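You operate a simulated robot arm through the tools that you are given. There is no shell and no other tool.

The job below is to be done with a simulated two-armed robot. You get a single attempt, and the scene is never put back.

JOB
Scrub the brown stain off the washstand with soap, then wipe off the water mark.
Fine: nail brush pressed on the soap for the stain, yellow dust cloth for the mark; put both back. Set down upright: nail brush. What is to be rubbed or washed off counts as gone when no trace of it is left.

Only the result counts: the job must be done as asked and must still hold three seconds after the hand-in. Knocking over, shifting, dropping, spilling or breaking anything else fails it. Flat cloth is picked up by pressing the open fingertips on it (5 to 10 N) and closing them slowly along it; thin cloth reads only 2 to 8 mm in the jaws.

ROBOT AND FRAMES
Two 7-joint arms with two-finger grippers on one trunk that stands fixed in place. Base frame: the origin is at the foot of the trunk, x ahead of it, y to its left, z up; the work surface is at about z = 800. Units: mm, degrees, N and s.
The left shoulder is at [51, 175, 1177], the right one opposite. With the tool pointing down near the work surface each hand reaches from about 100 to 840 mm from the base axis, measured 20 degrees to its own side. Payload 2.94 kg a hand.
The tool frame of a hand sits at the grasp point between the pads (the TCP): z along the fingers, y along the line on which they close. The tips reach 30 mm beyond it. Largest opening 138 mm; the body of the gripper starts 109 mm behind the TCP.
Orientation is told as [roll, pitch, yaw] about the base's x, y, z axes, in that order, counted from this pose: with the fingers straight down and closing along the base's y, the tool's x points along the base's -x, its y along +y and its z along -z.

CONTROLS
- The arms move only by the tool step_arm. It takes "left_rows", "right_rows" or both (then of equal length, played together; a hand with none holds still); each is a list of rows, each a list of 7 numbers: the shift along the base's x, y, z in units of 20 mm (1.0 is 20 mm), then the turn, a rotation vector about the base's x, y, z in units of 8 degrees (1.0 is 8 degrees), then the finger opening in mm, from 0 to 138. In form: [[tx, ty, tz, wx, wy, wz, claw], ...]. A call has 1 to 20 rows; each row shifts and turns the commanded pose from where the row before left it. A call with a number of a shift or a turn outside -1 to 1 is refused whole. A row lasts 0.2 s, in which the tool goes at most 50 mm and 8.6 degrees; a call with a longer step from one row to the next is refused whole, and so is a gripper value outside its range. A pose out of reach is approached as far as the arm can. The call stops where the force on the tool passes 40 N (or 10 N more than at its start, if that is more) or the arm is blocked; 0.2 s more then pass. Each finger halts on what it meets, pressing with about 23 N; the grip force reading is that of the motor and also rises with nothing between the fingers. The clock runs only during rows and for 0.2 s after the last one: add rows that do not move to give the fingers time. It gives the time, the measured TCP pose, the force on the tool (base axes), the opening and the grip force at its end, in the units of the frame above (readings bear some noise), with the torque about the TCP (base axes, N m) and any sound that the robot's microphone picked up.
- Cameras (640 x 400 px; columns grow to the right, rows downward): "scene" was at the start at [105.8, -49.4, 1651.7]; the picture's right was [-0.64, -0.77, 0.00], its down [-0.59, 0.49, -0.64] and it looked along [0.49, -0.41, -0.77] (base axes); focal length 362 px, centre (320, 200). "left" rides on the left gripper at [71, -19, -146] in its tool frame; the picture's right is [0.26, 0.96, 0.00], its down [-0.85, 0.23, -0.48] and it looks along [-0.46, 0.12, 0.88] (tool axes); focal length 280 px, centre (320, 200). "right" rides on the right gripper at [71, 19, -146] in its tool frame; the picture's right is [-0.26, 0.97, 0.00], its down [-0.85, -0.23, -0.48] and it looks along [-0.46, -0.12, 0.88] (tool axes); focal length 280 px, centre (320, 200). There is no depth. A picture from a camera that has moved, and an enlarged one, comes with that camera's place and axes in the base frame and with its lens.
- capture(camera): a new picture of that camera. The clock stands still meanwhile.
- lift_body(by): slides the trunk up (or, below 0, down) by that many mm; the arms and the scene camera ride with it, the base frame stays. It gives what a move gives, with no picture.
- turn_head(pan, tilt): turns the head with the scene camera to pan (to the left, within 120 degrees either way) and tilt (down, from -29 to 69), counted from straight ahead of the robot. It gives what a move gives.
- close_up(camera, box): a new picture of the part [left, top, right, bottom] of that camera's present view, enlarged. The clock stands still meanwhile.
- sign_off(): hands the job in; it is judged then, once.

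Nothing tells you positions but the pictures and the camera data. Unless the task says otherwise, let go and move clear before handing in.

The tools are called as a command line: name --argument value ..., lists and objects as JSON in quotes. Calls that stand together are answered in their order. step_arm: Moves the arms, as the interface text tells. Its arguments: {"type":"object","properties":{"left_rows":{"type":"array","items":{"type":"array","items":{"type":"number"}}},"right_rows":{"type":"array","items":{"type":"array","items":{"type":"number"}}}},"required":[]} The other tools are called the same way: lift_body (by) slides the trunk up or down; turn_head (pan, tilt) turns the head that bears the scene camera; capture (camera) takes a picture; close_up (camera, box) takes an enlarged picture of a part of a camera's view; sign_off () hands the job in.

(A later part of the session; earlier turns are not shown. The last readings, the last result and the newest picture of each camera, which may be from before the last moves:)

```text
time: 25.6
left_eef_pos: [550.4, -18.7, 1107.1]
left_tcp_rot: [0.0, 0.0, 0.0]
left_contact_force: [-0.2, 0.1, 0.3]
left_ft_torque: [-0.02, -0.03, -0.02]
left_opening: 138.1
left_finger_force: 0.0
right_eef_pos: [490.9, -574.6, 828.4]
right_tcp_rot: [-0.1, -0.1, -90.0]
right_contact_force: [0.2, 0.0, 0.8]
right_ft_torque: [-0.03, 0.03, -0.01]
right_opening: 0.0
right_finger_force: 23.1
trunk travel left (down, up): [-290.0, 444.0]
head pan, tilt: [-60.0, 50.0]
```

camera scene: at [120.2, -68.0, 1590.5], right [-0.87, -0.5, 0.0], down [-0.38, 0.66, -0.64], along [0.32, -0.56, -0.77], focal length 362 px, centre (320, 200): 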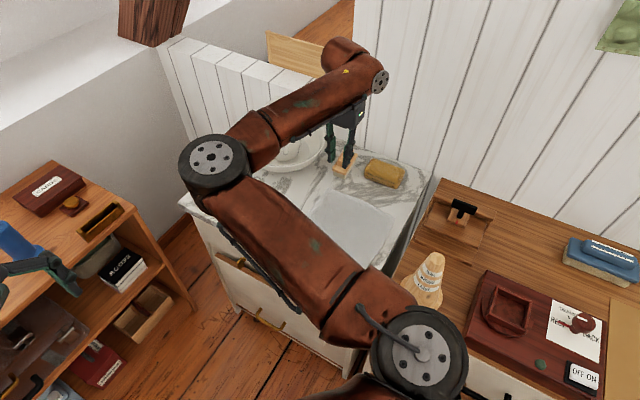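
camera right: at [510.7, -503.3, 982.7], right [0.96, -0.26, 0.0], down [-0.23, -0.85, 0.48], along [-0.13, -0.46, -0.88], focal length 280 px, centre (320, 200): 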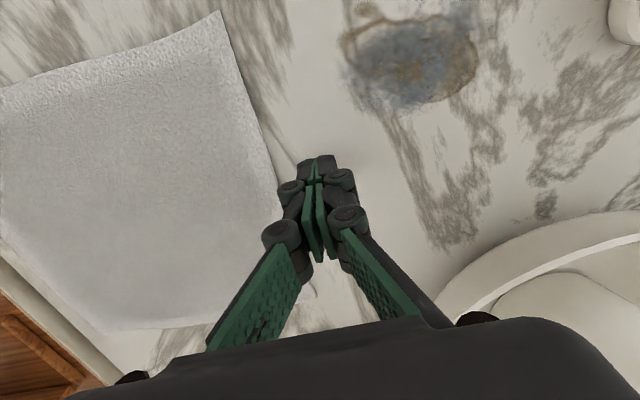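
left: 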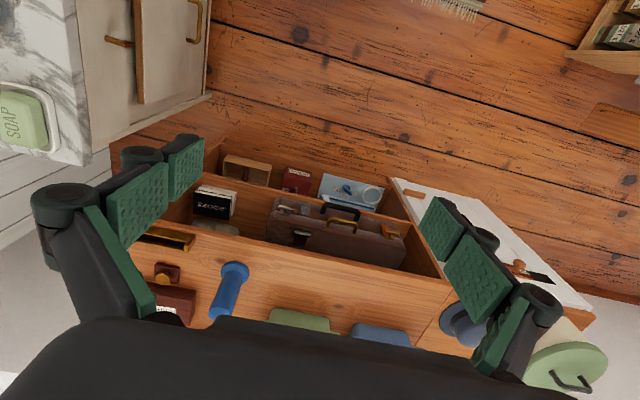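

Still no contact at TCP z of about 828, so the top is below 798. I continue in small steps.

step_arm --right_rows '[[0, 0, -0.1, 0, 0, 0, 0], [0, 0, -0.05, 0, 0, 0, 0], [0, 0, 0, 0, 0, 0, 0]]'

step_arm --right_rows '[[0, 0, -0.1, 0, 0, 0, 0], [0, 0, -0.05, 0, 0, 0, 0], [0, 0, 0, 0, 0, 0, 0]]'

step_arm --right_rows '[[0, 0, -0.1, 0, 0, 0, 0], [0, 0, -0.05, 0, 0, 0, 0], [0, 0, 0, 0, 0, 0, 0]]'

```text
time: 26.4
left_eef_pos: [549.4, -18.1, 1107.7]
left_tcp_rot: [-0.2, -0.1, 0.1]
left_contact_force: [-0.9, -0.6, -0.4]
left_ft_torque: [0.02, -0.01, -0.01]
left_opening: 138.0
left_finger_force: 0.0
right_eef_pos: [491.7, -574.8, 826.9]
right_tcp_rot: [0.0, -0.2, -90.2]
right_contact_force: [-2.1, -1.6, 15.3]
right_ft_torque: [0.08, 0.03, -0.01]
right_opening: 0.0
right_finger_force: 28.3
trunk travel left (down, up): [-290.0, 444.0]
head pan, tilt: [-60.0, 50.0]
```

```text
time: 27.2
left_eef_pos: [548.1, -16.0, 1107.7]
left_tcp_rot: [-0.1, -0.1, 0.0]
left_contact_force: [0.3, 0.6, 0.1]
left_ft_torque: [0.01, 0.02, 0.02]
left_opening: 138.1
left_finger_force: 0.0
right_eef_pos: [491.4, -575.0, 826.4]
right_tcp_rot: [0.2, -0.5, -90.0]
right_contact_force: [0.5, -4.4, 39.5]
right_ft_torque: [0.24, -0.01, -0.14]
right_opening: 0.0
right_finger_force: 28.1
trunk travel left (down, up): [-290.0, 444.0]
head pan, tilt: [-60.0, 50.0]
```

```text
time: 27.7
left_eef_pos: [549.5, -16.4, 1108.2]
left_tcp_rot: [-0.1, -0.1, 0.1]
left_contact_force: [0.0, 1.2, -0.5]
left_ft_torque: [0.04, -0.02, -0.04]
left_opening: 137.8
left_finger_force: 0.0
right_eef_pos: [491.8, -575.2, 826.7]
right_tcp_rot: [0.5, -0.6, -90.2]
right_contact_force: [-8.6, 7.3, 22.8]
right_ft_torque: [0.45, 0.21, 0.02]
right_opening: 0.1
right_finger_force: 28.5
trunk travel left (down, up): [-290.0, 444.0]
head pan, tilt: [-60.0, 50.0]
stopped in row 2 (right hand): the force on the tool passed its limit at 50 N (the readings are from after the stop); the commanded pose is now the measured one
```

Contact comes at TCP z of about 827.3, so the washstand top is at about z = 797. I raise the hand and take a close look at the brush's profile to choose a better grip.

step_arm --right_rows '[[0, 0, 0.5, 0, 0, 0, 0], [0, 0, 1, 0, 0, 0, 20], [0, 0, 1, 0, 0, 0, 40], [0, 0, 1, 0, 0, 0, 60], [0, 0, 1, 0, 0, 0, 60], [0, 0, 0, 0, 0, 0, 60]]'

close_up --camera "scene" --box '[310, 120, 410, 200]'

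capture --camera "right"

```text
time: 29.1
left_eef_pos: [550.6, -19.1, 1106.3]
left_tcp_rot: [0.0, 0.0, 0.0]
left_contact_force: [-0.5, 0.6, 0.8]
left_ft_torque: [-0.02, 0.0, 0.02]
left_opening: 137.9
left_finger_force: 0.1
right_eef_pos: [491.1, -576.5, 914.2]
right_tcp_rot: [0.2, -0.5, -90.0]
right_contact_force: [0.4, 0.3, 0.3]
right_ft_torque: [-0.02, 0.0, 0.02]
right_opening: 60.1
right_finger_force: 0.0
trunk travel left (down, up): [-290.0, 444.0]
head pan, tilt: [-60.0, 50.0]
```

```text
5.00 times, centred on (360, 160) of scene
camera zoom: at [120.2, -67.2, 1590.5], right [-0.87, -0.5, 0.0], down [-0.38, 0.66, -0.64], along [0.32, -0.56, -0.77], focal length 1807 px, centre (120, 400)
```

zoom: 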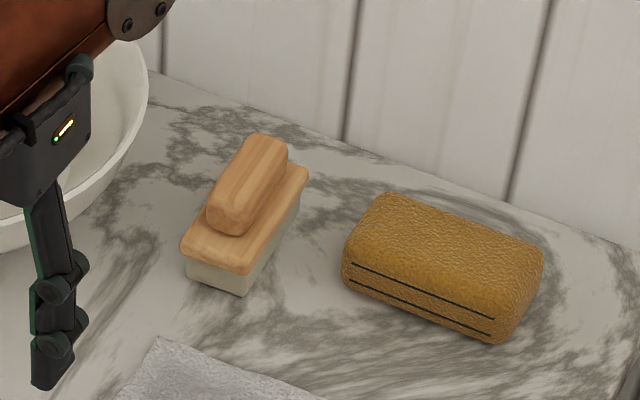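

```text
taken
camera right: at [511.1, -505.5, 1058.7], right [0.96, -0.26, 0.01], down [-0.23, -0.84, 0.48], along [-0.12, -0.47, -0.88], focal length 280 px, centre (320, 200)
```

right: 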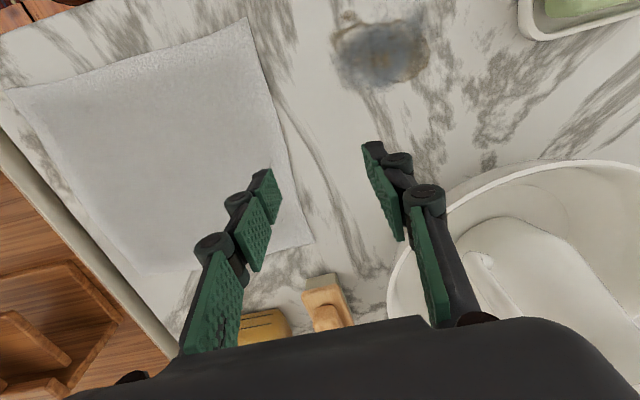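

The bristles are about 20 mm tall, the wood block only about 11 mm thick with the handle above, so the earlier grip was near the fingertip ends. I will return above the brush, level the hand, and grip deeper.

step_arm --right_rows '[[-1, -0.6, 0.9, 0.0625, 0.025, 0, 66], [-1, -1, 0.9, 0, 0, 0, 66], [-1, -1, 0, 0, 0, 0, 66], [0, -1, 0, 0, 0, 0, 66], [0, -1, 0, 0, 0, 0, 66], [0, -1, 0, 0, 0, 0, 66], [0, -1, 0, 0, 0, 0, 66], [0, -1, 0, 0, 0, 0, 66], [0.28, -1, -0.7, 0, 0, 0, 66], [0.28, -1, -0.8, 0, 0, 0, 66], [0.28, -1, -0.8, 0, 0, 0, 66], [0, 0, 0, 0, 0, 0, 66]]'

capture --camera "right"

close_up --camera "right" --box '[240, 80, 400, 240]'

```text
time: 31.7
left_eef_pos: [549.7, -19.6, 1107.1]
left_tcp_rot: [0.0, 0.0, 0.0]
left_contact_force: [-0.1, -0.3, 1.2]
left_ft_torque: [-0.01, 0.0, -0.03]
left_opening: 137.8
left_finger_force: 0.0
right_eef_pos: [449.6, -790.9, 901.1]
right_tcp_rot: [0.1, 0.1, -90.1]
right_contact_force: [-0.2, 0.1, 0.1]
right_ft_torque: [-0.06, -0.03, 0.0]
right_opening: 65.9
right_finger_force: 0.1
trunk travel left (down, up): [-290.0, 444.0]
head pan, tilt: [-60.0, 50.0]
```

```text
taken
camera right: at [469.8, -720.9, 1047.4], right [0.97, -0.26, 0.0], down [-0.23, -0.85, 0.48], along [-0.12, -0.46, -0.88], focal length 280 px, centre (320, 200)
```

right: 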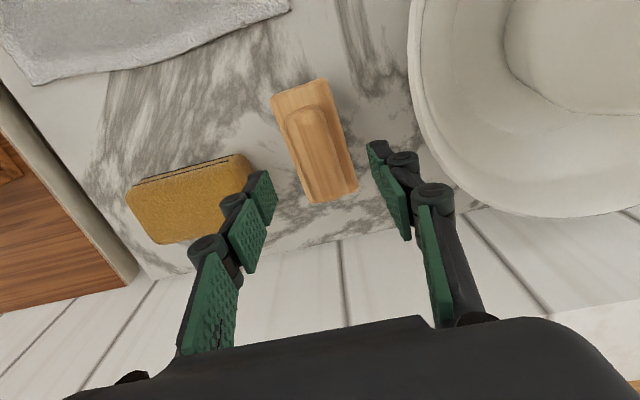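

```text
2.50 times, centred on (320, 160) of right
camera zoom: at [469.8, -720.9, 1047.4], right [0.97, -0.26, 0.0], down [-0.23, -0.85, 0.48], along [-0.12, -0.46, -0.88], focal length 701 px, centre (320, 300)
```

zoom: 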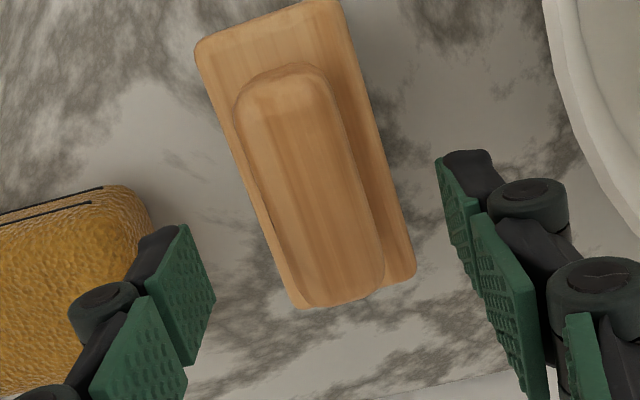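

The brush stands upright at about (451, -789), turned by roughly 3 degrees. I descend to TCP z of about 830 with the fingers astride it and check the depth before closing.

step_arm --right_rows '[[0.05, 0, -1, 0, 0, 0, 66], [0, 0, -1, 0, 0, 0, 66], [0, 0, -0.8, 0, 0, 0, 66], [0, 0, -0.5, 0, 0, 0, 66], [0, 0, 0, 0, 0, 0, 66]]'

capture --camera "right"

```text
time: 32.9
left_eef_pos: [550.8, -18.9, 1106.9]
left_tcp_rot: [-0.1, 0.0, -0.1]
left_contact_force: [-0.9, 0.1, -0.5]
left_ft_torque: [0.0, 0.01, 0.02]
left_opening: 138.2
left_finger_force: 0.0
right_eef_pos: [450.3, -789.3, 835.8]
right_tcp_rot: [0.0, 0.2, -90.0]
right_contact_force: [-0.8, 0.5, -0.5]
right_ft_torque: [0.02, 0.02, 0.0]
right_opening: 65.8
right_finger_force: 0.0
trunk travel left (down, up): [-290.0, 444.0]
head pan, tilt: [-60.0, 50.0]
```

```text
taken
camera right: at [470.0, -718.9, 982.3], right [0.97, -0.26, 0.0], down [-0.23, -0.85, 0.47], along [-0.12, -0.46, -0.88], focal length 280 px, centre (320, 200)
```

right: 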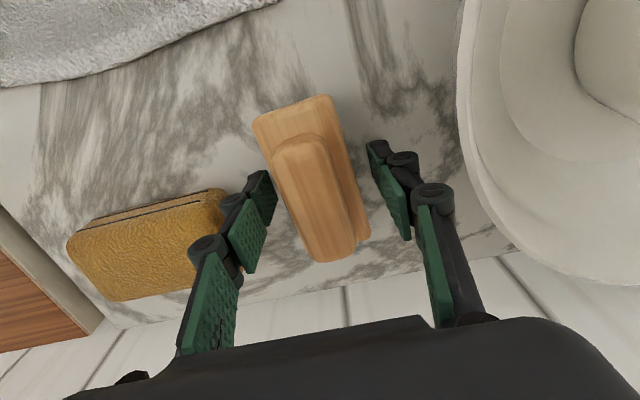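

The fingers are astride the brush at z of about 836. I go 5 mm lower, close firmly, then lift 8 mm as a test.

step_arm --right_rows '[[0, 0, -0.27, 0, 0, 0, 66], [0, 0, 0, 0, 0, 0, 58], [0, 0, 0, 0, 0, 0, 52], [0, 0, 0, 0, 0, 0, 48], [0, 0, 0, 0, 0, 0, 45], [0, 0, 0, 0, 0, 0, 42], [0, 0, 0, 0, 0, 0, 38], [0, 0, 0, 0, 0, 0, 30], [0, 0, 0, 0, 0, 0, 20], [0, 0, 0, 0, 0, 0, 20]]'

step_arm --right_rows '[[0, 0, 0.1, 0, 0, 0, 20], [0, 0, 0.15, 0, 0, 0, 20], [0, 0, 0.15, 0, 0, 0, 20], [0, 0, 0, 0, 0, 0, 20]]'

close_up --camera "scene" --box '[310, 100, 410, 180]'

```text
time: 35.1
left_eef_pos: [551.2, -19.8, 1106.1]
left_tcp_rot: [-0.1, 0.0, 0.1]
left_contact_force: [-0.1, 0.8, -0.4]
left_ft_torque: [0.05, 0.01, -0.02]
left_opening: 138.2
left_finger_force: 0.1
right_eef_pos: [449.7, -789.5, 830.7]
right_tcp_rot: [-0.1, 0.1, -90.0]
right_contact_force: [-0.3, 0.3, 0.4]
right_ft_torque: [0.02, 0.0, 0.02]
right_opening: 44.2
right_finger_force: 23.0
trunk travel left (down, up): [-290.0, 444.0]
head pan, tilt: [-60.0, 50.0]
```

```text
time: 36.1
left_eef_pos: [550.5, -20.5, 1106.8]
left_tcp_rot: [0.0, 0.0, 0.0]
left_contact_force: [-0.5, 0.3, 0.3]
left_ft_torque: [-0.02, -0.03, -0.02]
left_opening: 138.0
left_finger_force: 0.1
right_eef_pos: [450.3, -790.1, 839.0]
right_tcp_rot: [0.1, 0.1, -90.0]
right_contact_force: [-0.5, 0.5, -1.8]
right_ft_torque: [0.01, 0.0, -0.02]
right_opening: 44.1
right_finger_force: 23.7
trunk travel left (down, up): [-290.0, 444.0]
head pan, tilt: [-60.0, 50.0]
```

```text
5.00 times, centred on (360, 140) of scene
camera zoom: at [120.4, -67.8, 1590.5], right [-0.87, -0.5, 0.0], down [-0.38, 0.66, -0.64], along [0.32, -0.56, -0.77], focal length 1807 px, centre (120, 500)
```

zoom: 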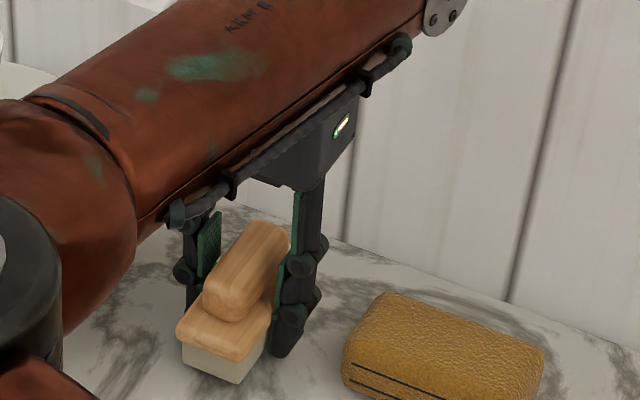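

The brush now hangs in the grip (44 mm, about 1.8 N of weight). I lift it further and carry it clear of the bowl toward the soap.

step_arm --right_rows '[[0, 0, 0.3, 0, 0, 0, 20], [0, 0, 0.6, 0, 0, 0, 20], [0, 0, 0.8, 0, 0, 0, 20], [0, 0, 0.8, 0, 0, 0, 20], [0, 0, 0.8, 0, 0, 0, 20], [-0.3, 0.3, 0.8, 0, 0, 0, 20], [0, 0, 0, 0, 0, 0, 20]]'

capture --camera "right"

```text
time: 37.7
left_eef_pos: [551.5, -19.5, 1105.4]
left_tcp_rot: [-0.1, 0.0, -0.1]
left_contact_force: [-1.0, -0.9, -0.2]
left_ft_torque: [0.01, 0.01, -0.01]
left_opening: 138.2
left_finger_force: 0.0
right_eef_pos: [444.6, -781.5, 919.9]
right_tcp_rot: [0.0, 0.1, -90.1]
right_contact_force: [0.0, 0.4, -2.0]
right_ft_torque: [0.0, -0.02, 0.02]
right_opening: 43.9
right_finger_force: 22.9
trunk travel left (down, up): [-290.0, 444.0]
head pan, tilt: [-60.0, 50.0]
```

```text
taken
camera right: at [464.4, -711.6, 1065.7], right [0.97, -0.26, 0.0], down [-0.23, -0.85, 0.47], along [-0.12, -0.46, -0.88], focal length 280 px, centre (320, 200)
```

right: 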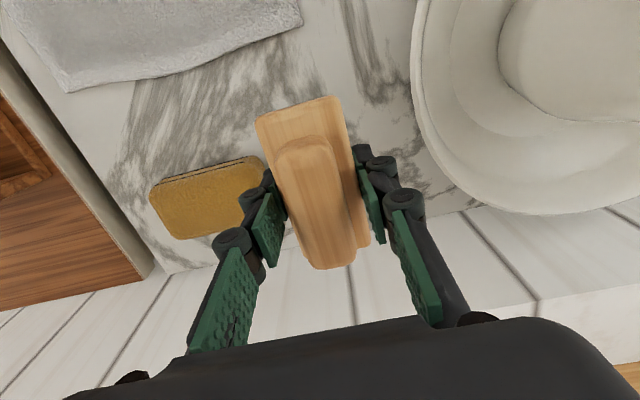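

The brush is held level. I now carry it over to above the soap, passing on the near side of the bowl.

step_arm --right_rows '[[-0.5, 1, 1, 0, 0, 0, 20], [-0.5, 1, 0.5, 0, 0, 0, 20], [0, 1, 0, 0, 0, 0, 20], [0, 1, 0, 0, 0, 0, 20], [0, 1, 0, 0, 0, 0, 20], [0.5, 1, 0, 0, 0, 0, 20], [0.5, 1, 0, 0, 0, 0, 20], [0.5, 1, 0, 0, 0, 0, 20], [1, 1, 0, 0, 0, 0, 20], [1, 1, 0, 0, 0, 0, 20], [1, 1, 0, 0, 0, 0, 20], [1, 1, 0, 0, 0, 0, 20], [1, 1, 0, 0, 0, 0, 20], [1, 0.7, 0, 0, 0, 0, 20], [1, 0, 0, 0, 0, 0, 20], [1, 0, 0, 0, 0, 0, 20], [0, 0, 0, 0, 0, 0, 20]]'

capture --camera "right"

capture --camera "scene"

```text
time: 41.3
left_eef_pos: [550.4, -18.8, 1107.1]
left_tcp_rot: [0.0, -0.1, 0.0]
left_contact_force: [-0.3, 1.0, -0.3]
left_ft_torque: [-0.03, -0.03, -0.02]
left_opening: 137.9
left_finger_force: 0.1
right_eef_pos: [522.3, -554.0, 950.5]
right_tcp_rot: [0.1, -0.1, -89.4]
right_contact_force: [0.9, -1.2, -1.2]
right_ft_torque: [0.01, 0.0, 0.0]
right_opening: 44.3
right_finger_force: 23.3
right hand out of reach, approached as far as the arm can: row 12, 13, 14, 15, 16
trunk travel left (down, up): [-290.0, 444.0]
head pan, tilt: [-60.0, 50.0]
```

```text
taken
camera right: at [540.4, -484.9, 1095.8], right [0.97, -0.25, 0.0], down [-0.22, -0.85, 0.47], along [-0.12, -0.46, -0.88], focal length 280 px, centre (320, 200)
```

right: 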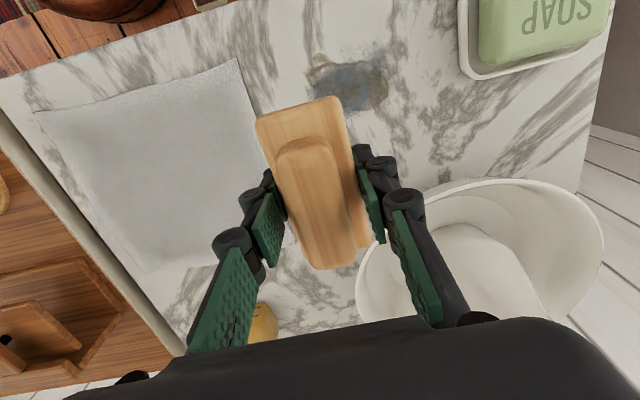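

```text
taken
camera scene: at [120.4, -67.3, 1590.5], right [-0.87, -0.5, 0.0], down [-0.38, 0.66, -0.64], along [0.32, -0.56, -0.77], focal length 362 px, centre (320, 200)
```

scene: 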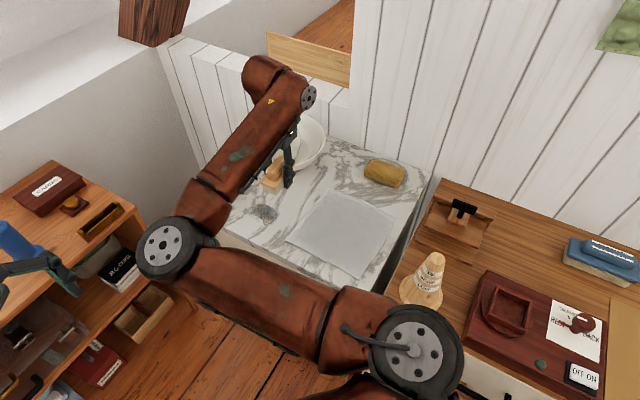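

The hand hit its wrist limit at yaw -90 here, so I turn it back to yaw 0 (brush lengthwise along x) while raising and shifting away from the bowl, then move over the soap.

step_arm --right_rows '[[-0.3, 1, 1, 0, 0, 0.5, 20], [0, 1, 0.5, 0, 0, 0.95, 20], [0, 0.2, 0, 0, 0, 0.95, 20], [0, 0, 0, 0, 0, 0.95, 20], [0.3, 0, 0, 0, 0, 0.95, 20], [0.5, 0, 0, 0, 0, 0.95, 20], [0.7, 0, 0, 0, 0, 0.95, 20], [1, 0, 0, 0, 0, 0.95, 20], [1, 0, 0, 0, 0, 0.95, 20], [1, 0, 0, 0, 0, 0.95, 20], [1, 0, 0, 0, 0, 0.95, 20], [1, 0, 0, 0, 0, 0.95, 20], [1, 0, 0, 0, 0, 0.3, 20], [1, 0, 0, 0, 0, 0, 20], [0, 0, 0, 0, 0, 0, 20]]'

capture --camera "right"

capture --camera "scene"

```text
time: 44.5
left_eef_pos: [549.9, -16.9, 1106.7]
left_tcp_rot: [-0.1, 0.0, 0.0]
left_contact_force: [-0.5, -1.0, -0.7]
left_ft_torque: [-0.01, -0.04, 0.01]
left_opening: 137.9
left_finger_force: 0.0
right_eef_pos: [683.7, -511.5, 981.7]
right_tcp_rot: [0.1, 0.2, 0.0]
right_contact_force: [-0.1, -0.2, -1.3]
right_ft_torque: [0.0, 0.01, -0.03]
right_opening: 44.1
right_finger_force: 23.0
trunk travel left (down, up): [-290.0, 444.0]
head pan, tilt: [-60.0, 50.0]
```

```text
taken
camera right: at [612.3, -492.7, 1127.5], right [0.26, 0.96, 0.0], down [0.85, -0.23, 0.47], along [0.46, -0.12, -0.88], focal length 280 px, centre (320, 200)
```

right: 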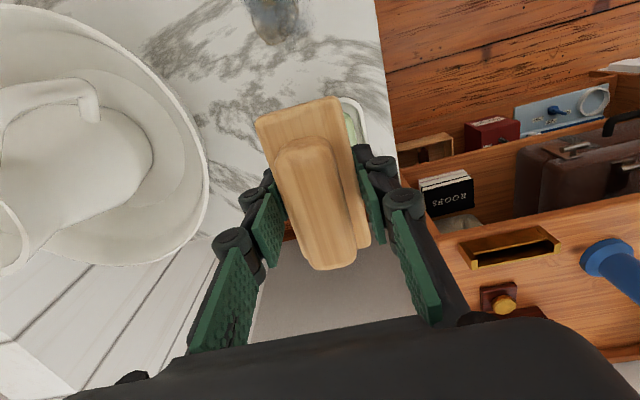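

```text
taken
camera scene: at [120.1, -66.9, 1590.6], right [-0.87, -0.5, 0.0], down [-0.38, 0.66, -0.64], along [0.32, -0.56, -0.77], focal length 362 px, centre (320, 200)
```

scene: 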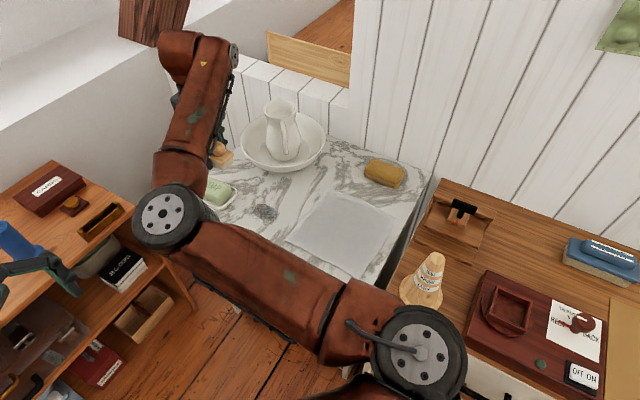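

The hand is at yaw 0 at (684, -512, 982), and the scene camera now sees the soap and the patch freely. I zoom in to refine the soap's place.

close_up --camera "scene" --box '[180, 130, 300, 230]'

close_up --camera "right" --box '[220, 60, 420, 280]'

```text
4.00 times, centred on (240, 180) of scene
camera zoom: at [120.1, -66.9, 1590.6], right [-0.87, -0.5, 0.0], down [-0.38, 0.66, -0.64], along [0.32, -0.56, -0.77], focal length 1446 px, centre (640, 280)
```

zoom: 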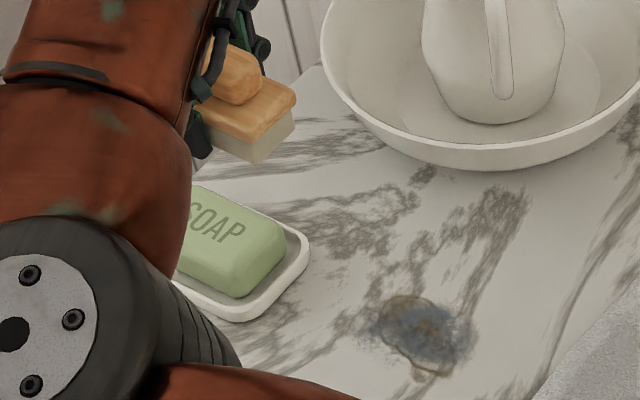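

```text
1.82 times, centred on (320, 170) of right
camera zoom: at [612.3, -492.7, 1127.5], right [0.26, 0.96, 0.0], down [0.85, -0.23, 0.47], along [0.46, -0.12, -0.88], focal length 510 px, centre (320, 254)
```

zoom: 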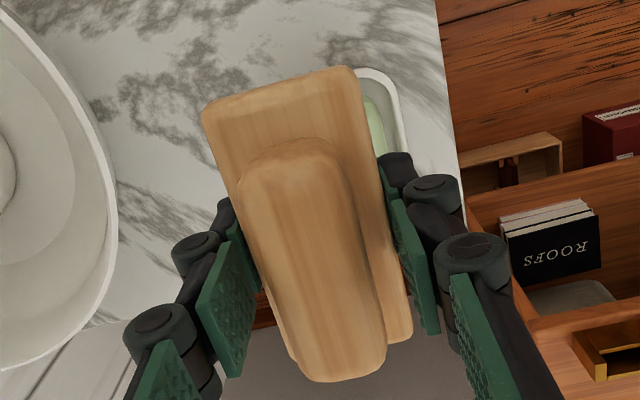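

The soap top spans about x 677–757, y -533 to -478, at z of about 835. I centre the brush over it at about (710, -505) and come down to just above it.

step_arm --right_rows '[[0.7, 0.17, 0, 0, 0, 0, 20], [0.6, 0.16, 0, 0, 0, 0, 20], [0, 0, -1, 0, 0, 0, 20], [0, 0, -1, 0, 0, 0, 20], [0, 0, -1, 0, 0, 0, 20], [0, 0, -1, 0, 0, 0, 20], [0, 0, -0.5, 0, 0, 0, 20], [0, 0, 0, 0, 0, 0, 20]]'

capture --camera "right"

close_up --camera "scene" --box '[160, 130, 280, 230]'

```text
time: 46.3
left_eef_pos: [551.0, -19.6, 1106.9]
left_tcp_rot: [0.1, -0.1, 0.0]
left_contact_force: [0.2, 0.7, 0.6]
left_ft_torque: [0.0, 0.02, 0.01]
left_opening: 138.1
left_finger_force: 0.1
right_eef_pos: [710.5, -504.7, 889.1]
right_tcp_rot: [0.1, 0.0, 0.1]
right_contact_force: [-0.6, -0.3, -1.1]
right_ft_torque: [0.03, 0.03, 0.0]
right_opening: 44.0
right_finger_force: 23.7
trunk travel left (down, up): [-290.0, 444.0]
head pan, tilt: [-60.0, 50.0]
```

```text
taken
camera right: at [639.6, -486.5, 1035.3], right [0.26, 0.97, 0.0], down [0.85, -0.23, 0.48], along [0.46, -0.12, -0.88], focal length 280 px, centre (320, 200)
```

right: 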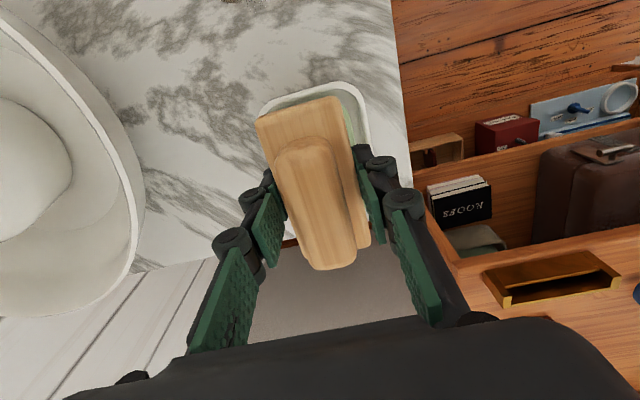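

```text
4.00 times, centred on (220, 180) of scene
camera zoom: at [120.3, -67.2, 1590.6], right [-0.87, -0.5, 0.0], down [-0.38, 0.66, -0.64], along [0.32, -0.56, -0.77], focal length 1446 px, centre (720, 280)
```

zoom: 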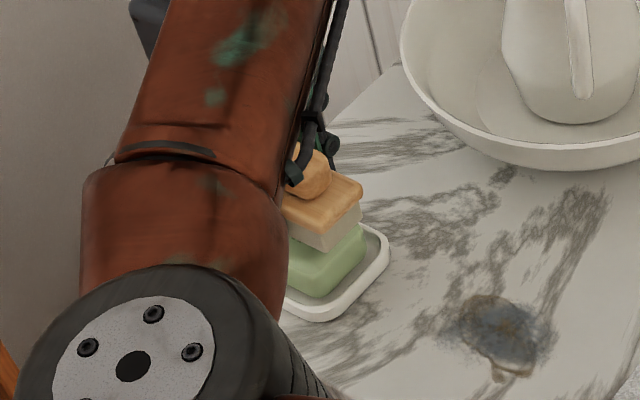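

The brush is lined up above the soap with a small gap. I come down in small steps, watching the force.

step_arm --right_rows '[[0, 0, -0.3, 0, 0, 0, 20], [0, 0, -0.3, 0, 0, 0, 20], [0, 0, 0, 0, 0, 0, 20]]'

step_arm --right_rows '[[0, 0, -0.15, 0, 0, 0, 20], [0, 0, 0, 0, 0, 0, 20]]'

step_arm --right_rows '[[0, 0, -0.1, 0, 0, 0, 20], [0, 0, 0, 0, 0, 0, 20]]'

```text
time: 47.1
left_eef_pos: [550.4, -19.7, 1106.6]
left_tcp_rot: [0.0, 0.0, 0.0]
left_contact_force: [0.1, 0.7, 1.0]
left_ft_torque: [-0.02, -0.03, 0.02]
left_opening: 137.8
left_finger_force: 0.0
right_eef_pos: [708.8, -504.4, 878.3]
right_tcp_rot: [0.2, 0.1, 0.0]
right_contact_force: [0.8, 0.7, -1.4]
right_ft_torque: [-0.02, -0.01, 0.0]
right_opening: 43.9
right_finger_force: 22.7
trunk travel left (down, up): [-290.0, 444.0]
head pan, tilt: [-60.0, 50.0]
```

```text
time: 47.7
left_eef_pos: [550.2, -19.7, 1107.2]
left_tcp_rot: [0.1, 0.0, 0.0]
left_contact_force: [-0.1, -0.1, 0.2]
left_ft_torque: [0.01, 0.0, -0.02]
left_opening: 137.8
left_finger_force: 0.0
right_eef_pos: [708.7, -504.3, 875.3]
right_tcp_rot: [0.0, 0.0, -0.1]
right_contact_force: [-0.3, -0.4, -1.5]
right_ft_torque: [0.0, 0.0, -0.01]
right_opening: 44.4
right_finger_force: 22.3
trunk travel left (down, up): [-290.0, 444.0]
head pan, tilt: [-60.0, 50.0]
```

```text
time: 48.3
left_eef_pos: [549.5, -19.1, 1107.0]
left_tcp_rot: [-0.1, 0.0, 0.0]
left_contact_force: [0.0, -0.5, -0.3]
left_ft_torque: [0.0, -0.03, -0.03]
left_opening: 138.2
left_finger_force: 0.1
right_eef_pos: [708.0, -505.8, 873.4]
right_tcp_rot: [0.0, 0.2, 0.1]
right_contact_force: [0.8, 0.3, -0.4]
right_ft_torque: [-0.01, -0.02, 0.01]
right_opening: 44.2
right_finger_force: 22.5
trunk travel left (down, up): [-290.0, 444.0]
head pan, tilt: [-60.0, 50.0]
```

No contact yet at z of about 873. I keep lowering by about 2 mm steps.

step_arm --right_rows '[[0, 0, -0.1, 0, 0, 0, 20], [0, 0, 0, 0, 0, 0, 20]]'

step_arm --right_rows '[[0, 0, -0.08, 0, 0, 0, 20], [0, 0, 0, 0, 0, 0, 20]]'

step_arm --right_rows '[[0, 0, -0.08, 0, 0, 0, 20], [0, 0, 0, 0, 0, 0, 20]]'

close_up --camera "scene" --box '[200, 160, 270, 220]'

```text
time: 48.9
left_eef_pos: [548.7, -17.1, 1106.0]
left_tcp_rot: [0.0, 0.0, -0.1]
left_contact_force: [-1.3, 0.2, 0.7]
left_ft_torque: [0.03, 0.0, 0.04]
left_opening: 138.1
left_finger_force: 0.2
right_eef_pos: [709.0, -503.2, 873.5]
right_tcp_rot: [0.0, -0.1, 0.0]
right_contact_force: [3.0, -2.8, 10.1]
right_ft_torque: [-0.08, 0.28, 0.04]
right_opening: 44.0
right_finger_force: 22.6
trunk travel left (down, up): [-290.0, 444.0]
head pan, tilt: [-60.0, 50.0]
```

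```text
time: 49.5
left_eef_pos: [549.5, -18.3, 1107.9]
left_tcp_rot: [-0.2, -0.1, 0.0]
left_contact_force: [0.1, -1.1, 0.1]
left_ft_torque: [-0.01, -0.02, 0.02]
left_opening: 138.0
left_finger_force: 0.2
right_eef_pos: [708.9, -503.3, 872.0]
right_tcp_rot: [-0.1, -0.2, 0.0]
right_contact_force: [6.1, -6.4, 21.4]
right_ft_torque: [-0.02, -0.07, 0.04]
right_opening: 44.6
right_finger_force: 23.2
trunk travel left (down, up): [-290.0, 444.0]
head pan, tilt: [-60.0, 50.0]
```

```text
time: 50.1
left_eef_pos: [549.1, -18.1, 1107.8]
left_tcp_rot: [-0.1, -0.1, -0.1]
left_contact_force: [-1.0, 0.2, 0.3]
left_ft_torque: [0.03, 0.02, 0.02]
left_opening: 137.9
left_finger_force: 0.1
right_eef_pos: [707.0, -503.1, 871.1]
right_tcp_rot: [-0.1, -0.3, -0.1]
right_contact_force: [6.4, -6.4, 31.3]
right_ft_torque: [-0.21, -0.03, -0.03]
right_opening: 44.3
right_finger_force: 22.6
trunk travel left (down, up): [-290.0, 444.0]
head pan, tilt: [-60.0, 50.0]
```

```text
6.67 times, centred on (235, 190) of scene
camera zoom: at [117.4, -65.1, 1591.1], right [-0.87, -0.5, 0.0], down [-0.38, 0.66, -0.64], along [0.32, -0.56, -0.77], focal length 2410 px, centre (887, 267)
```

zoom: 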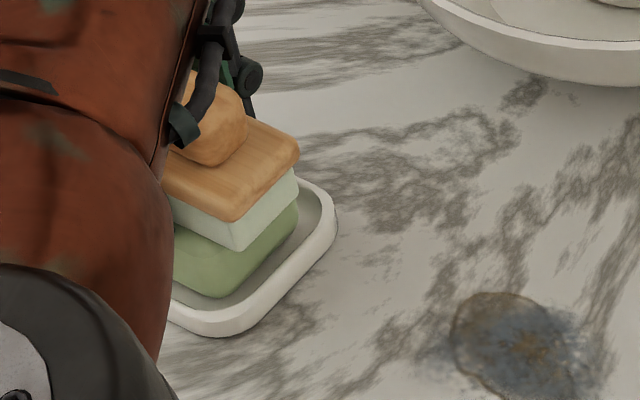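

The brush pressed on the soap (about 10 to 31 N) and the bristles look pale with soap. I lift it straight up and check both the soap and the bristles.

step_arm --right_rows '[[0, 0, 0.15, 0, 0, 0, 20], [0, 0, 0.3, 0, 0, 0, 20], [0, 0, 1, 0, 0, 0, 20], [0, 0, 1, 0, 0, 0, 20], [0, 0, 1, 0, 0, 0, 20], [0, 0, 0, 0, 0, 0, 20]]'

close_up --camera "scene" --box '[180, 130, 290, 220]'

capture --camera "right"

```text
time: 51.5
left_eef_pos: [551.3, -18.2, 1105.7]
left_tcp_rot: [0.0, 0.0, 0.0]
left_contact_force: [0.1, -0.1, 1.0]
left_ft_torque: [-0.02, -0.01, -0.03]
left_opening: 137.7
left_finger_force: 0.1
right_eef_pos: [707.8, -505.2, 936.3]
right_tcp_rot: [0.1, 0.2, 0.0]
right_contact_force: [-0.6, -0.1, -1.3]
right_ft_torque: [-0.03, 0.02, 0.03]
right_opening: 43.8
right_finger_force: 23.2
trunk travel left (down, up): [-290.0, 444.0]
head pan, tilt: [-60.0, 50.0]
```

```text
4.44 times, centred on (235, 175) of scene
camera zoom: at [120.7, -67.3, 1590.5], right [-0.87, -0.5, 0.0], down [-0.38, 0.66, -0.64], along [0.32, -0.56, -0.77], focal length 1607 px, centre (698, 311)
```

zoom: 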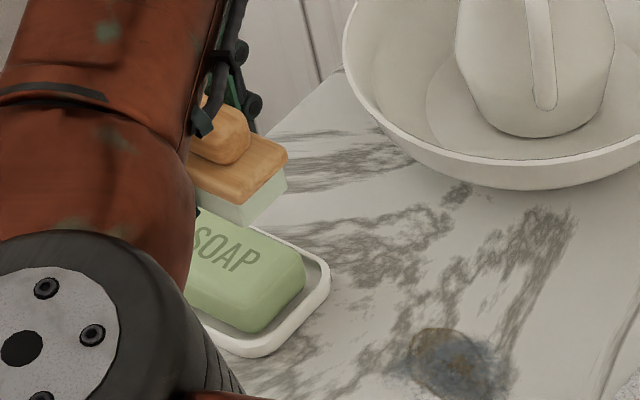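

```text
taken
camera right: at [638.2, -486.8, 1081.5], right [0.26, 0.97, 0.0], down [0.85, -0.23, 0.47], along [0.46, -0.12, -0.88], focal length 280 px, centre (320, 200)
```

right: 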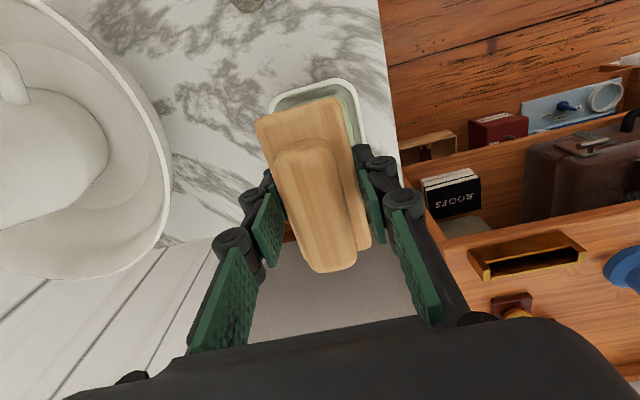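

The soap bar is still in its dish and the bristles carry a greenish soap tint. I carry the brush over the stain and come down to just above the marble.

step_arm --right_rows '[[-1, -0.2, 0, 0, 0, 0, 20], [-1, -0.2, 0, 0, 0, 0, 20], [-1, -0.2, 0, 0, 0, 0, 20], [-1, -0.2, 0, 0, 0, 0, 20], [-1, -0.2, 0, 0, 0, 0, 20], [-1, -0.2, -0.5, 0, 0, 0, 20], [-1, -0.2, -0.8, 0, 0, 0, 20], [-0.45, -0.2, -1, 0, 0, 0, 20], [0, 0, -1, 0, 0, 0, 20], [0, 0, -1, 0, 0, 0, 20], [0, 0, -0.5, 0, 0, 0, 20], [0, 0, 0, 0, 0, 0, 20]]'

capture --camera "right"

capture --camera "scene"

```text
time: 54.1
left_eef_pos: [550.1, -17.5, 1107.9]
left_tcp_rot: [0.0, 0.0, 0.1]
left_contact_force: [-0.4, 0.9, 0.1]
left_ft_torque: [-0.01, 0.0, 0.01]
left_opening: 138.0
left_finger_force: 0.1
right_eef_pos: [559.2, -536.3, 839.7]
right_tcp_rot: [0.1, 0.0, 0.1]
right_contact_force: [0.1, 0.5, -1.4]
right_ft_torque: [0.02, 0.0, -0.01]
right_opening: 44.1
right_finger_force: 23.0
trunk travel left (down, up): [-290.0, 444.0]
head pan, tilt: [-60.0, 50.0]
```

```text
taken
camera right: at [489.8, -517.9, 984.8], right [0.26, 0.97, 0.0], down [0.85, -0.23, 0.48], along [0.46, -0.12, -0.88], focal length 280 px, centre (320, 200)
```

right: 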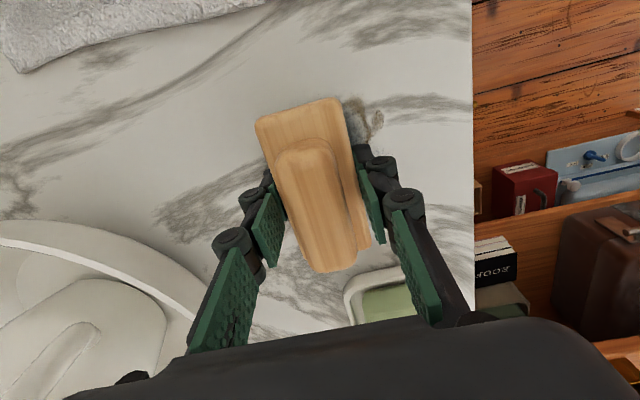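

```text
taken
camera scene: at [120.2, -67.1, 1590.6], right [-0.87, -0.5, 0.0], down [-0.38, 0.66, -0.64], along [0.32, -0.56, -0.77], focal length 362 px, centre (320, 200)
```

scene: 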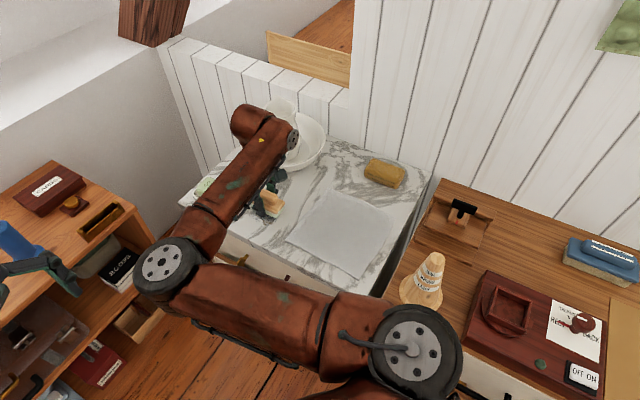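

The brush is right above the stain, about 9 mm up. I lower it to contact in small steps.

step_arm --right_rows '[[0, 0, -0.3, 0, 0, 0, 20], [0, 0, 0, 0, 0, 0, 20]]'

step_arm --right_rows '[[0, 0, -0.1, 0, 0, 0, 20], [0, 0, 0, 0, 0, 0, 20]]'

```text
time: 54.7
left_eef_pos: [550.3, -18.0, 1106.9]
left_tcp_rot: [-0.1, 0.0, 0.0]
left_contact_force: [1.1, 0.1, -0.1]
left_ft_torque: [0.0, -0.02, -0.01]
left_opening: 138.2
left_finger_force: 0.0
right_eef_pos: [559.8, -536.3, 833.0]
right_tcp_rot: [0.2, 0.1, 0.0]
right_contact_force: [0.4, 0.8, -0.2]
right_ft_torque: [-0.01, -0.01, 0.03]
right_opening: 43.9
right_finger_force: 22.8
trunk travel left (down, up): [-290.0, 444.0]
head pan, tilt: [-60.0, 50.0]
```

```text
time: 55.3
left_eef_pos: [551.0, -18.3, 1107.7]
left_tcp_rot: [0.0, -0.1, 0.0]
left_contact_force: [0.0, 0.0, -0.2]
left_ft_torque: [0.03, 0.02, -0.01]
left_opening: 137.8
left_finger_force: 0.1
right_eef_pos: [559.6, -537.4, 831.3]
right_tcp_rot: [0.0, 0.0, 0.0]
right_contact_force: [-0.7, 0.7, -2.0]
right_ft_torque: [0.0, -0.04, -0.02]
right_opening: 43.9
right_finger_force: 23.0
trunk travel left (down, up): [-290.0, 444.0]
head pan, tilt: [-60.0, 50.0]
```

step_arm --right_rows '[[0, 0, -0.08, 0, 0, 0, 20], [0, 0, 0, 0, 0, 0, 20]]'

```text
time: 55.9
left_eef_pos: [549.6, -18.6, 1107.0]
left_tcp_rot: [-0.1, 0.0, 0.0]
left_contact_force: [1.0, -0.6, 0.1]
left_ft_torque: [-0.02, 0.0, 0.04]
left_opening: 137.9
left_finger_force: 0.2
right_eef_pos: [559.9, -536.2, 830.8]
right_tcp_rot: [0.2, 0.1, 0.0]
right_contact_force: [-0.1, -0.8, -1.5]
right_ft_torque: [-0.02, 0.0, 0.01]
right_opening: 44.1
right_finger_force: 23.3
trunk travel left (down, up): [-290.0, 444.0]
head pan, tilt: [-60.0, 50.0]
```

Still just clear of the marble at z of about 830. One more small step down.

step_arm --right_rows '[[0, 0, -0.07, 0, 0, 0, 20], [0, 0, 0, 0, 0, 0, 20]]'

```text
time: 56.5
left_eef_pos: [549.7, -17.9, 1106.3]
left_tcp_rot: [0.0, -0.1, 0.0]
left_contact_force: [0.3, -0.3, 0.8]
left_ft_torque: [0.04, 0.01, 0.0]
left_opening: 138.2
left_finger_force: 0.0
right_eef_pos: [559.7, -537.2, 830.2]
right_tcp_rot: [0.2, 0.0, 0.0]
right_contact_force: [-0.1, 0.8, 0.1]
right_ft_torque: [-0.02, -0.01, 0.04]
right_opening: 43.7
right_finger_force: 22.8
trunk travel left (down, up): [-290.0, 444.0]
head pan, tilt: [-60.0, 50.0]
```

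Contact seems to be just starting. I go down about 1 mm more.

step_arm --right_rows '[[0, 0, -0.05, 0, 0, 0, 20], [0, 0, 0, 0, 0, 0, 20]]'

```text
time: 57.1
left_eef_pos: [550.6, -19.3, 1107.0]
left_tcp_rot: [0.0, 0.0, 0.0]
left_contact_force: [-0.3, -0.2, 1.5]
left_ft_torque: [0.01, -0.02, 0.01]
left_opening: 138.0
left_finger_force: 0.1
right_eef_pos: [559.7, -536.6, 830.7]
right_tcp_rot: [0.1, 0.0, 0.0]
right_contact_force: [-1.2, 0.3, 3.9]
right_ft_torque: [-0.01, -0.01, -0.02]
right_opening: 44.1
right_finger_force: 23.0
trunk travel left (down, up): [-290.0, 444.0]
head pan, tilt: [-60.0, 50.0]
```

The bristles touch the marble (about 6 N net) with the fingertips still clear. I press slightly more and scrub back and forth along y.

step_arm --right_rows '[[0, 0, -0.03, 0, 0, 0, 20], [0, 0.5, 0, 0, 0, 0, 20], [0, 0.5, 0, 0, 0, 0, 20], [0, 0.5, 0, 0, 0, 0, 20], [0, 0.5, 0, 0, 0, 0, 20], [0, -0.5, 0, 0, 0, 0, 20], [0, -0.5, 0, 0, 0, 0, 20], [0, -0.5, 0, 0, 0, 0, 20], [0, -0.5, 0, 0, 0, 0, 20], [0, -0.5, 0, 0, 0, 0, 20], [0, 0.5, 0, 0, 0, 0, 20], [0, 0.5, 0, 0, 0, 0, 20], [0, 0.5, 0, 0, 0, 0, 20], [0, 0.5, 0, 0, 0, 0, 20], [0, 0.5, 0, 0, 0, 0, 20]]'

capture --camera "right"

capture --camera "scene"

```text
time: 60.3
left_eef_pos: [549.7, -17.9, 1106.7]
left_tcp_rot: [0.0, 0.0, 0.1]
left_contact_force: [0.5, 0.1, -0.4]
left_ft_torque: [0.0, 0.0, 0.02]
left_opening: 138.0
left_finger_force: 0.1
right_eef_pos: [560.2, -495.3, 830.2]
right_tcp_rot: [0.1, 0.0, -0.1]
right_contact_force: [0.2, -5.3, 10.7]
right_ft_torque: [-0.2, 0.03, 0.07]
right_opening: 44.3
right_finger_force: 22.9
trunk travel left (down, up): [-290.0, 444.0]
head pan, tilt: [-60.0, 50.0]
```

```text
taken
camera right: at [489.1, -476.7, 975.0], right [0.26, 0.96, 0.0], down [0.85, -0.23, 0.48], along [0.46, -0.12, -0.88], focal length 280 px, centre (320, 200)
```

right: 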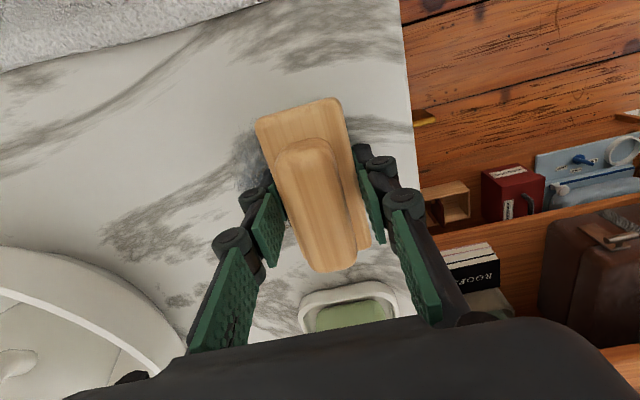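

```text
taken
camera scene: at [119.3, -66.5, 1590.7], right [-0.87, -0.5, 0.0], down [-0.38, 0.66, -0.64], along [0.32, -0.56, -0.77], focal length 362 px, centre (320, 200)
```

scene: 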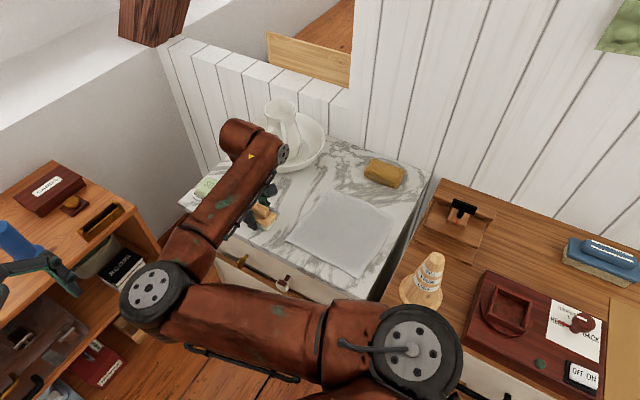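

Pressing at about 11 N works smoothly. I scrub more, with small x offsets to cover the edges.

step_arm --right_rows '[[-0.4, -0.5, 0, 0, 0, 0, 20], [0, -0.5, 0, 0, 0, 0, 20], [0, -0.5, 0, 0, 0, 0, 20], [0, -0.5, 0, 0, 0, 0, 20], [0, -0.5, 0, 0, 0, 0, 20], [0, 0.5, 0, 0, 0, 0, 20], [0, 0.5, 0, 0, 0, 0, 20], [0, 0.5, 0, 0, 0, 0, 20], [0, 0.5, 0, 0, 0, 0, 20], [0, 0.5, 0, 0, 0, 0, 20], [0.8, -0.5, 0, 0, 0, 0, 20], [0, -0.5, 0, 0, 0, 0, 20], [0, -0.5, 0, 0, 0, 0, 20], [0, -0.5, 0, 0, 0, 0, 20], [0, -0.5, 0, 0, 0, 0, 20], [0, 0.5, 0, 0, 0, 0, 20], [0, 0.5, 0, 0, 0, 0, 20], [0, 0.5, 0, 0, 0, 0, 20], [0, 0.5, 0, 0, 0, 0, 20], [0, 0.5, 0, 0, 0, 0, 20]]'

step_arm --right_rows '[[0, 0, 0.2, 0, 0, 0, 20], [0, 0, 1, 0, 0, 0, 20], [-0.5, 0, 1, 0, 0, 0, 20], [-1, 0.5, 1, 0, 0, 0, 20], [-1, 0.5, 1, 0, 0, 0, 20], [-1, 0.5, 1, 0, 0, 0, 20], [-1, 0.5, 0, 0, 0, 0, 20], [-1, 0, 0, 0, 0, 0, 20], [0, 0, 0, 0, 0, 0, 20]]'

capture --camera "right"

capture --camera "scene"

```text
time: 64.5
left_eef_pos: [551.9, -17.4, 1106.6]
left_tcp_rot: [0.0, 0.0, 0.1]
left_contact_force: [1.0, 0.4, -0.2]
left_ft_torque: [0.03, 0.02, 0.02]
left_opening: 138.1
left_finger_force: 0.0
right_eef_pos: [567.2, -494.8, 829.4]
right_tcp_rot: [0.1, 0.0, 0.0]
right_contact_force: [-1.5, -4.7, 11.0]
right_ft_torque: [-0.36, -0.21, -0.06]
right_opening: 43.9
right_finger_force: 22.8
trunk travel left (down, up): [-290.0, 444.0]
head pan, tilt: [-60.0, 50.0]
```

```text
time: 66.5
left_eef_pos: [550.6, -18.3, 1106.9]
left_tcp_rot: [0.0, 0.0, 0.0]
left_contact_force: [0.2, -0.5, 0.3]
left_ft_torque: [-0.01, 0.0, 0.04]
left_opening: 138.0
left_finger_force: 0.1
right_eef_pos: [459.0, -456.4, 930.8]
right_tcp_rot: [0.1, 0.1, 0.1]
right_contact_force: [0.3, -0.3, 0.0]
right_ft_torque: [0.02, 0.03, -0.04]
right_opening: 44.2
right_finger_force: 22.9
trunk travel left (down, up): [-290.0, 444.0]
head pan, tilt: [-60.0, 50.0]
```

```text
taken
camera right: at [388.5, -438.3, 1076.9], right [0.26, 0.97, 0.0], down [0.85, -0.23, 0.47], along [0.46, -0.12, -0.88], focal length 280 px, centre (320, 200)
```

right: 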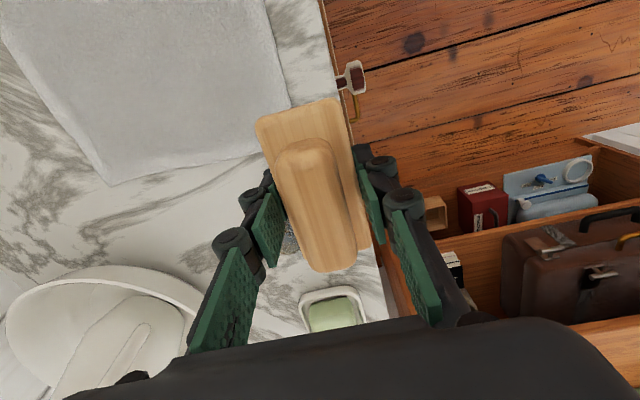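

```text
taken
camera scene: at [120.4, -66.8, 1590.5], right [-0.87, -0.5, 0.0], down [-0.38, 0.66, -0.64], along [0.32, -0.56, -0.77], focal length 362 px, centre (320, 200)
```

scene: 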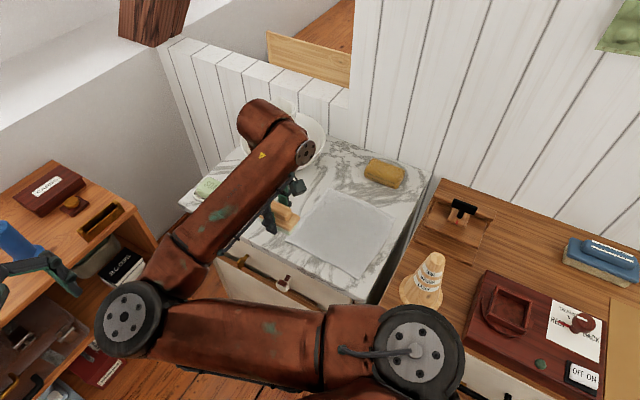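

The brush hides the patch from the wrist camera. I shift the hand toward -y to see the scrubbed spot.

step_arm --right_rows '[[0, -1, 0.5, 0, 0, 0, 20], [0, -1, 0, 0, 0, 0, 20], [0, -1, 0, 0, 0, 0, 20], [0, -1, 0, 0, 0, 0, 20], [0, -1, 0, 0, 0, 0, 20], [0, -1, 0, 0, 0, 0, 20], [0, -1, 0, 0, 0, 0, 20], [0, 0, 0, 0, 0, 0, 20]]'

capture --camera "right"

close_up --camera "right" --box '[370, 150, 510, 260]'

close_up --camera "scene" --box '[200, 160, 340, 250]'

```text
time: 68.3
left_eef_pos: [550.4, -18.2, 1106.1]
left_tcp_rot: [0.1, 0.0, 0.0]
left_contact_force: [-0.1, -0.2, 0.0]
left_ft_torque: [0.01, -0.03, -0.04]
left_opening: 138.0
left_finger_force: 0.0
right_eef_pos: [457.7, -595.8, 943.3]
right_tcp_rot: [0.1, 0.1, 0.0]
right_contact_force: [0.0, 0.5, -0.9]
right_ft_torque: [-0.03, -0.01, 0.0]
right_opening: 44.1
right_finger_force: 22.5
trunk travel left (down, up): [-290.0, 444.0]
head pan, tilt: [-60.0, 50.0]
```

```text
taken
camera right: at [388.1, -578.3, 1088.2], right [0.26, 0.97, 0.0], down [0.85, -0.23, 0.47], along [0.46, -0.12, -0.88], focal length 280 px, centre (320, 200)
```

right: 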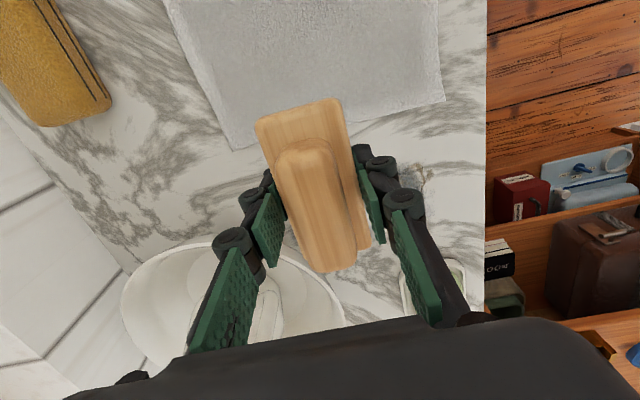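

```text
3.64 times, centred on (440, 205) of right
camera zoom: at [388.1, -578.3, 1088.2], right [0.26, 0.97, 0.0], down [0.85, -0.23, 0.47], along [0.46, -0.12, -0.88], focal length 1020 px, centre (-116, 182)
```

zoom: 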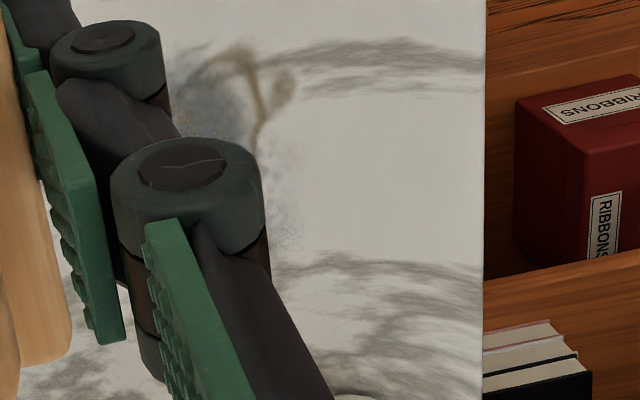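

```text
4.44 times, centred on (270, 205) of scene
camera zoom: at [120.1, -66.7, 1590.6], right [-0.87, -0.5, 0.0], down [-0.38, 0.66, -0.64], along [0.32, -0.56, -0.77], focal length 1607 px, centre (542, 178)
```

zoom: 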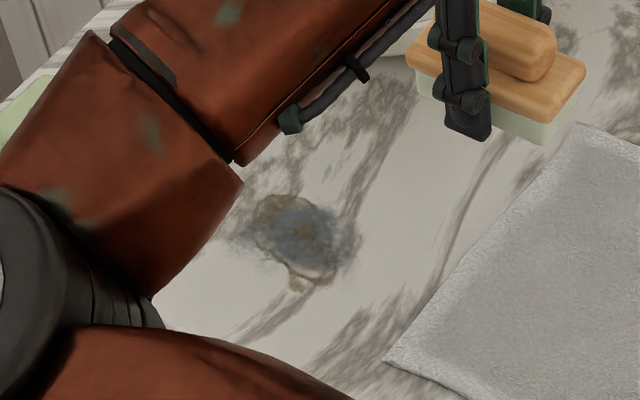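

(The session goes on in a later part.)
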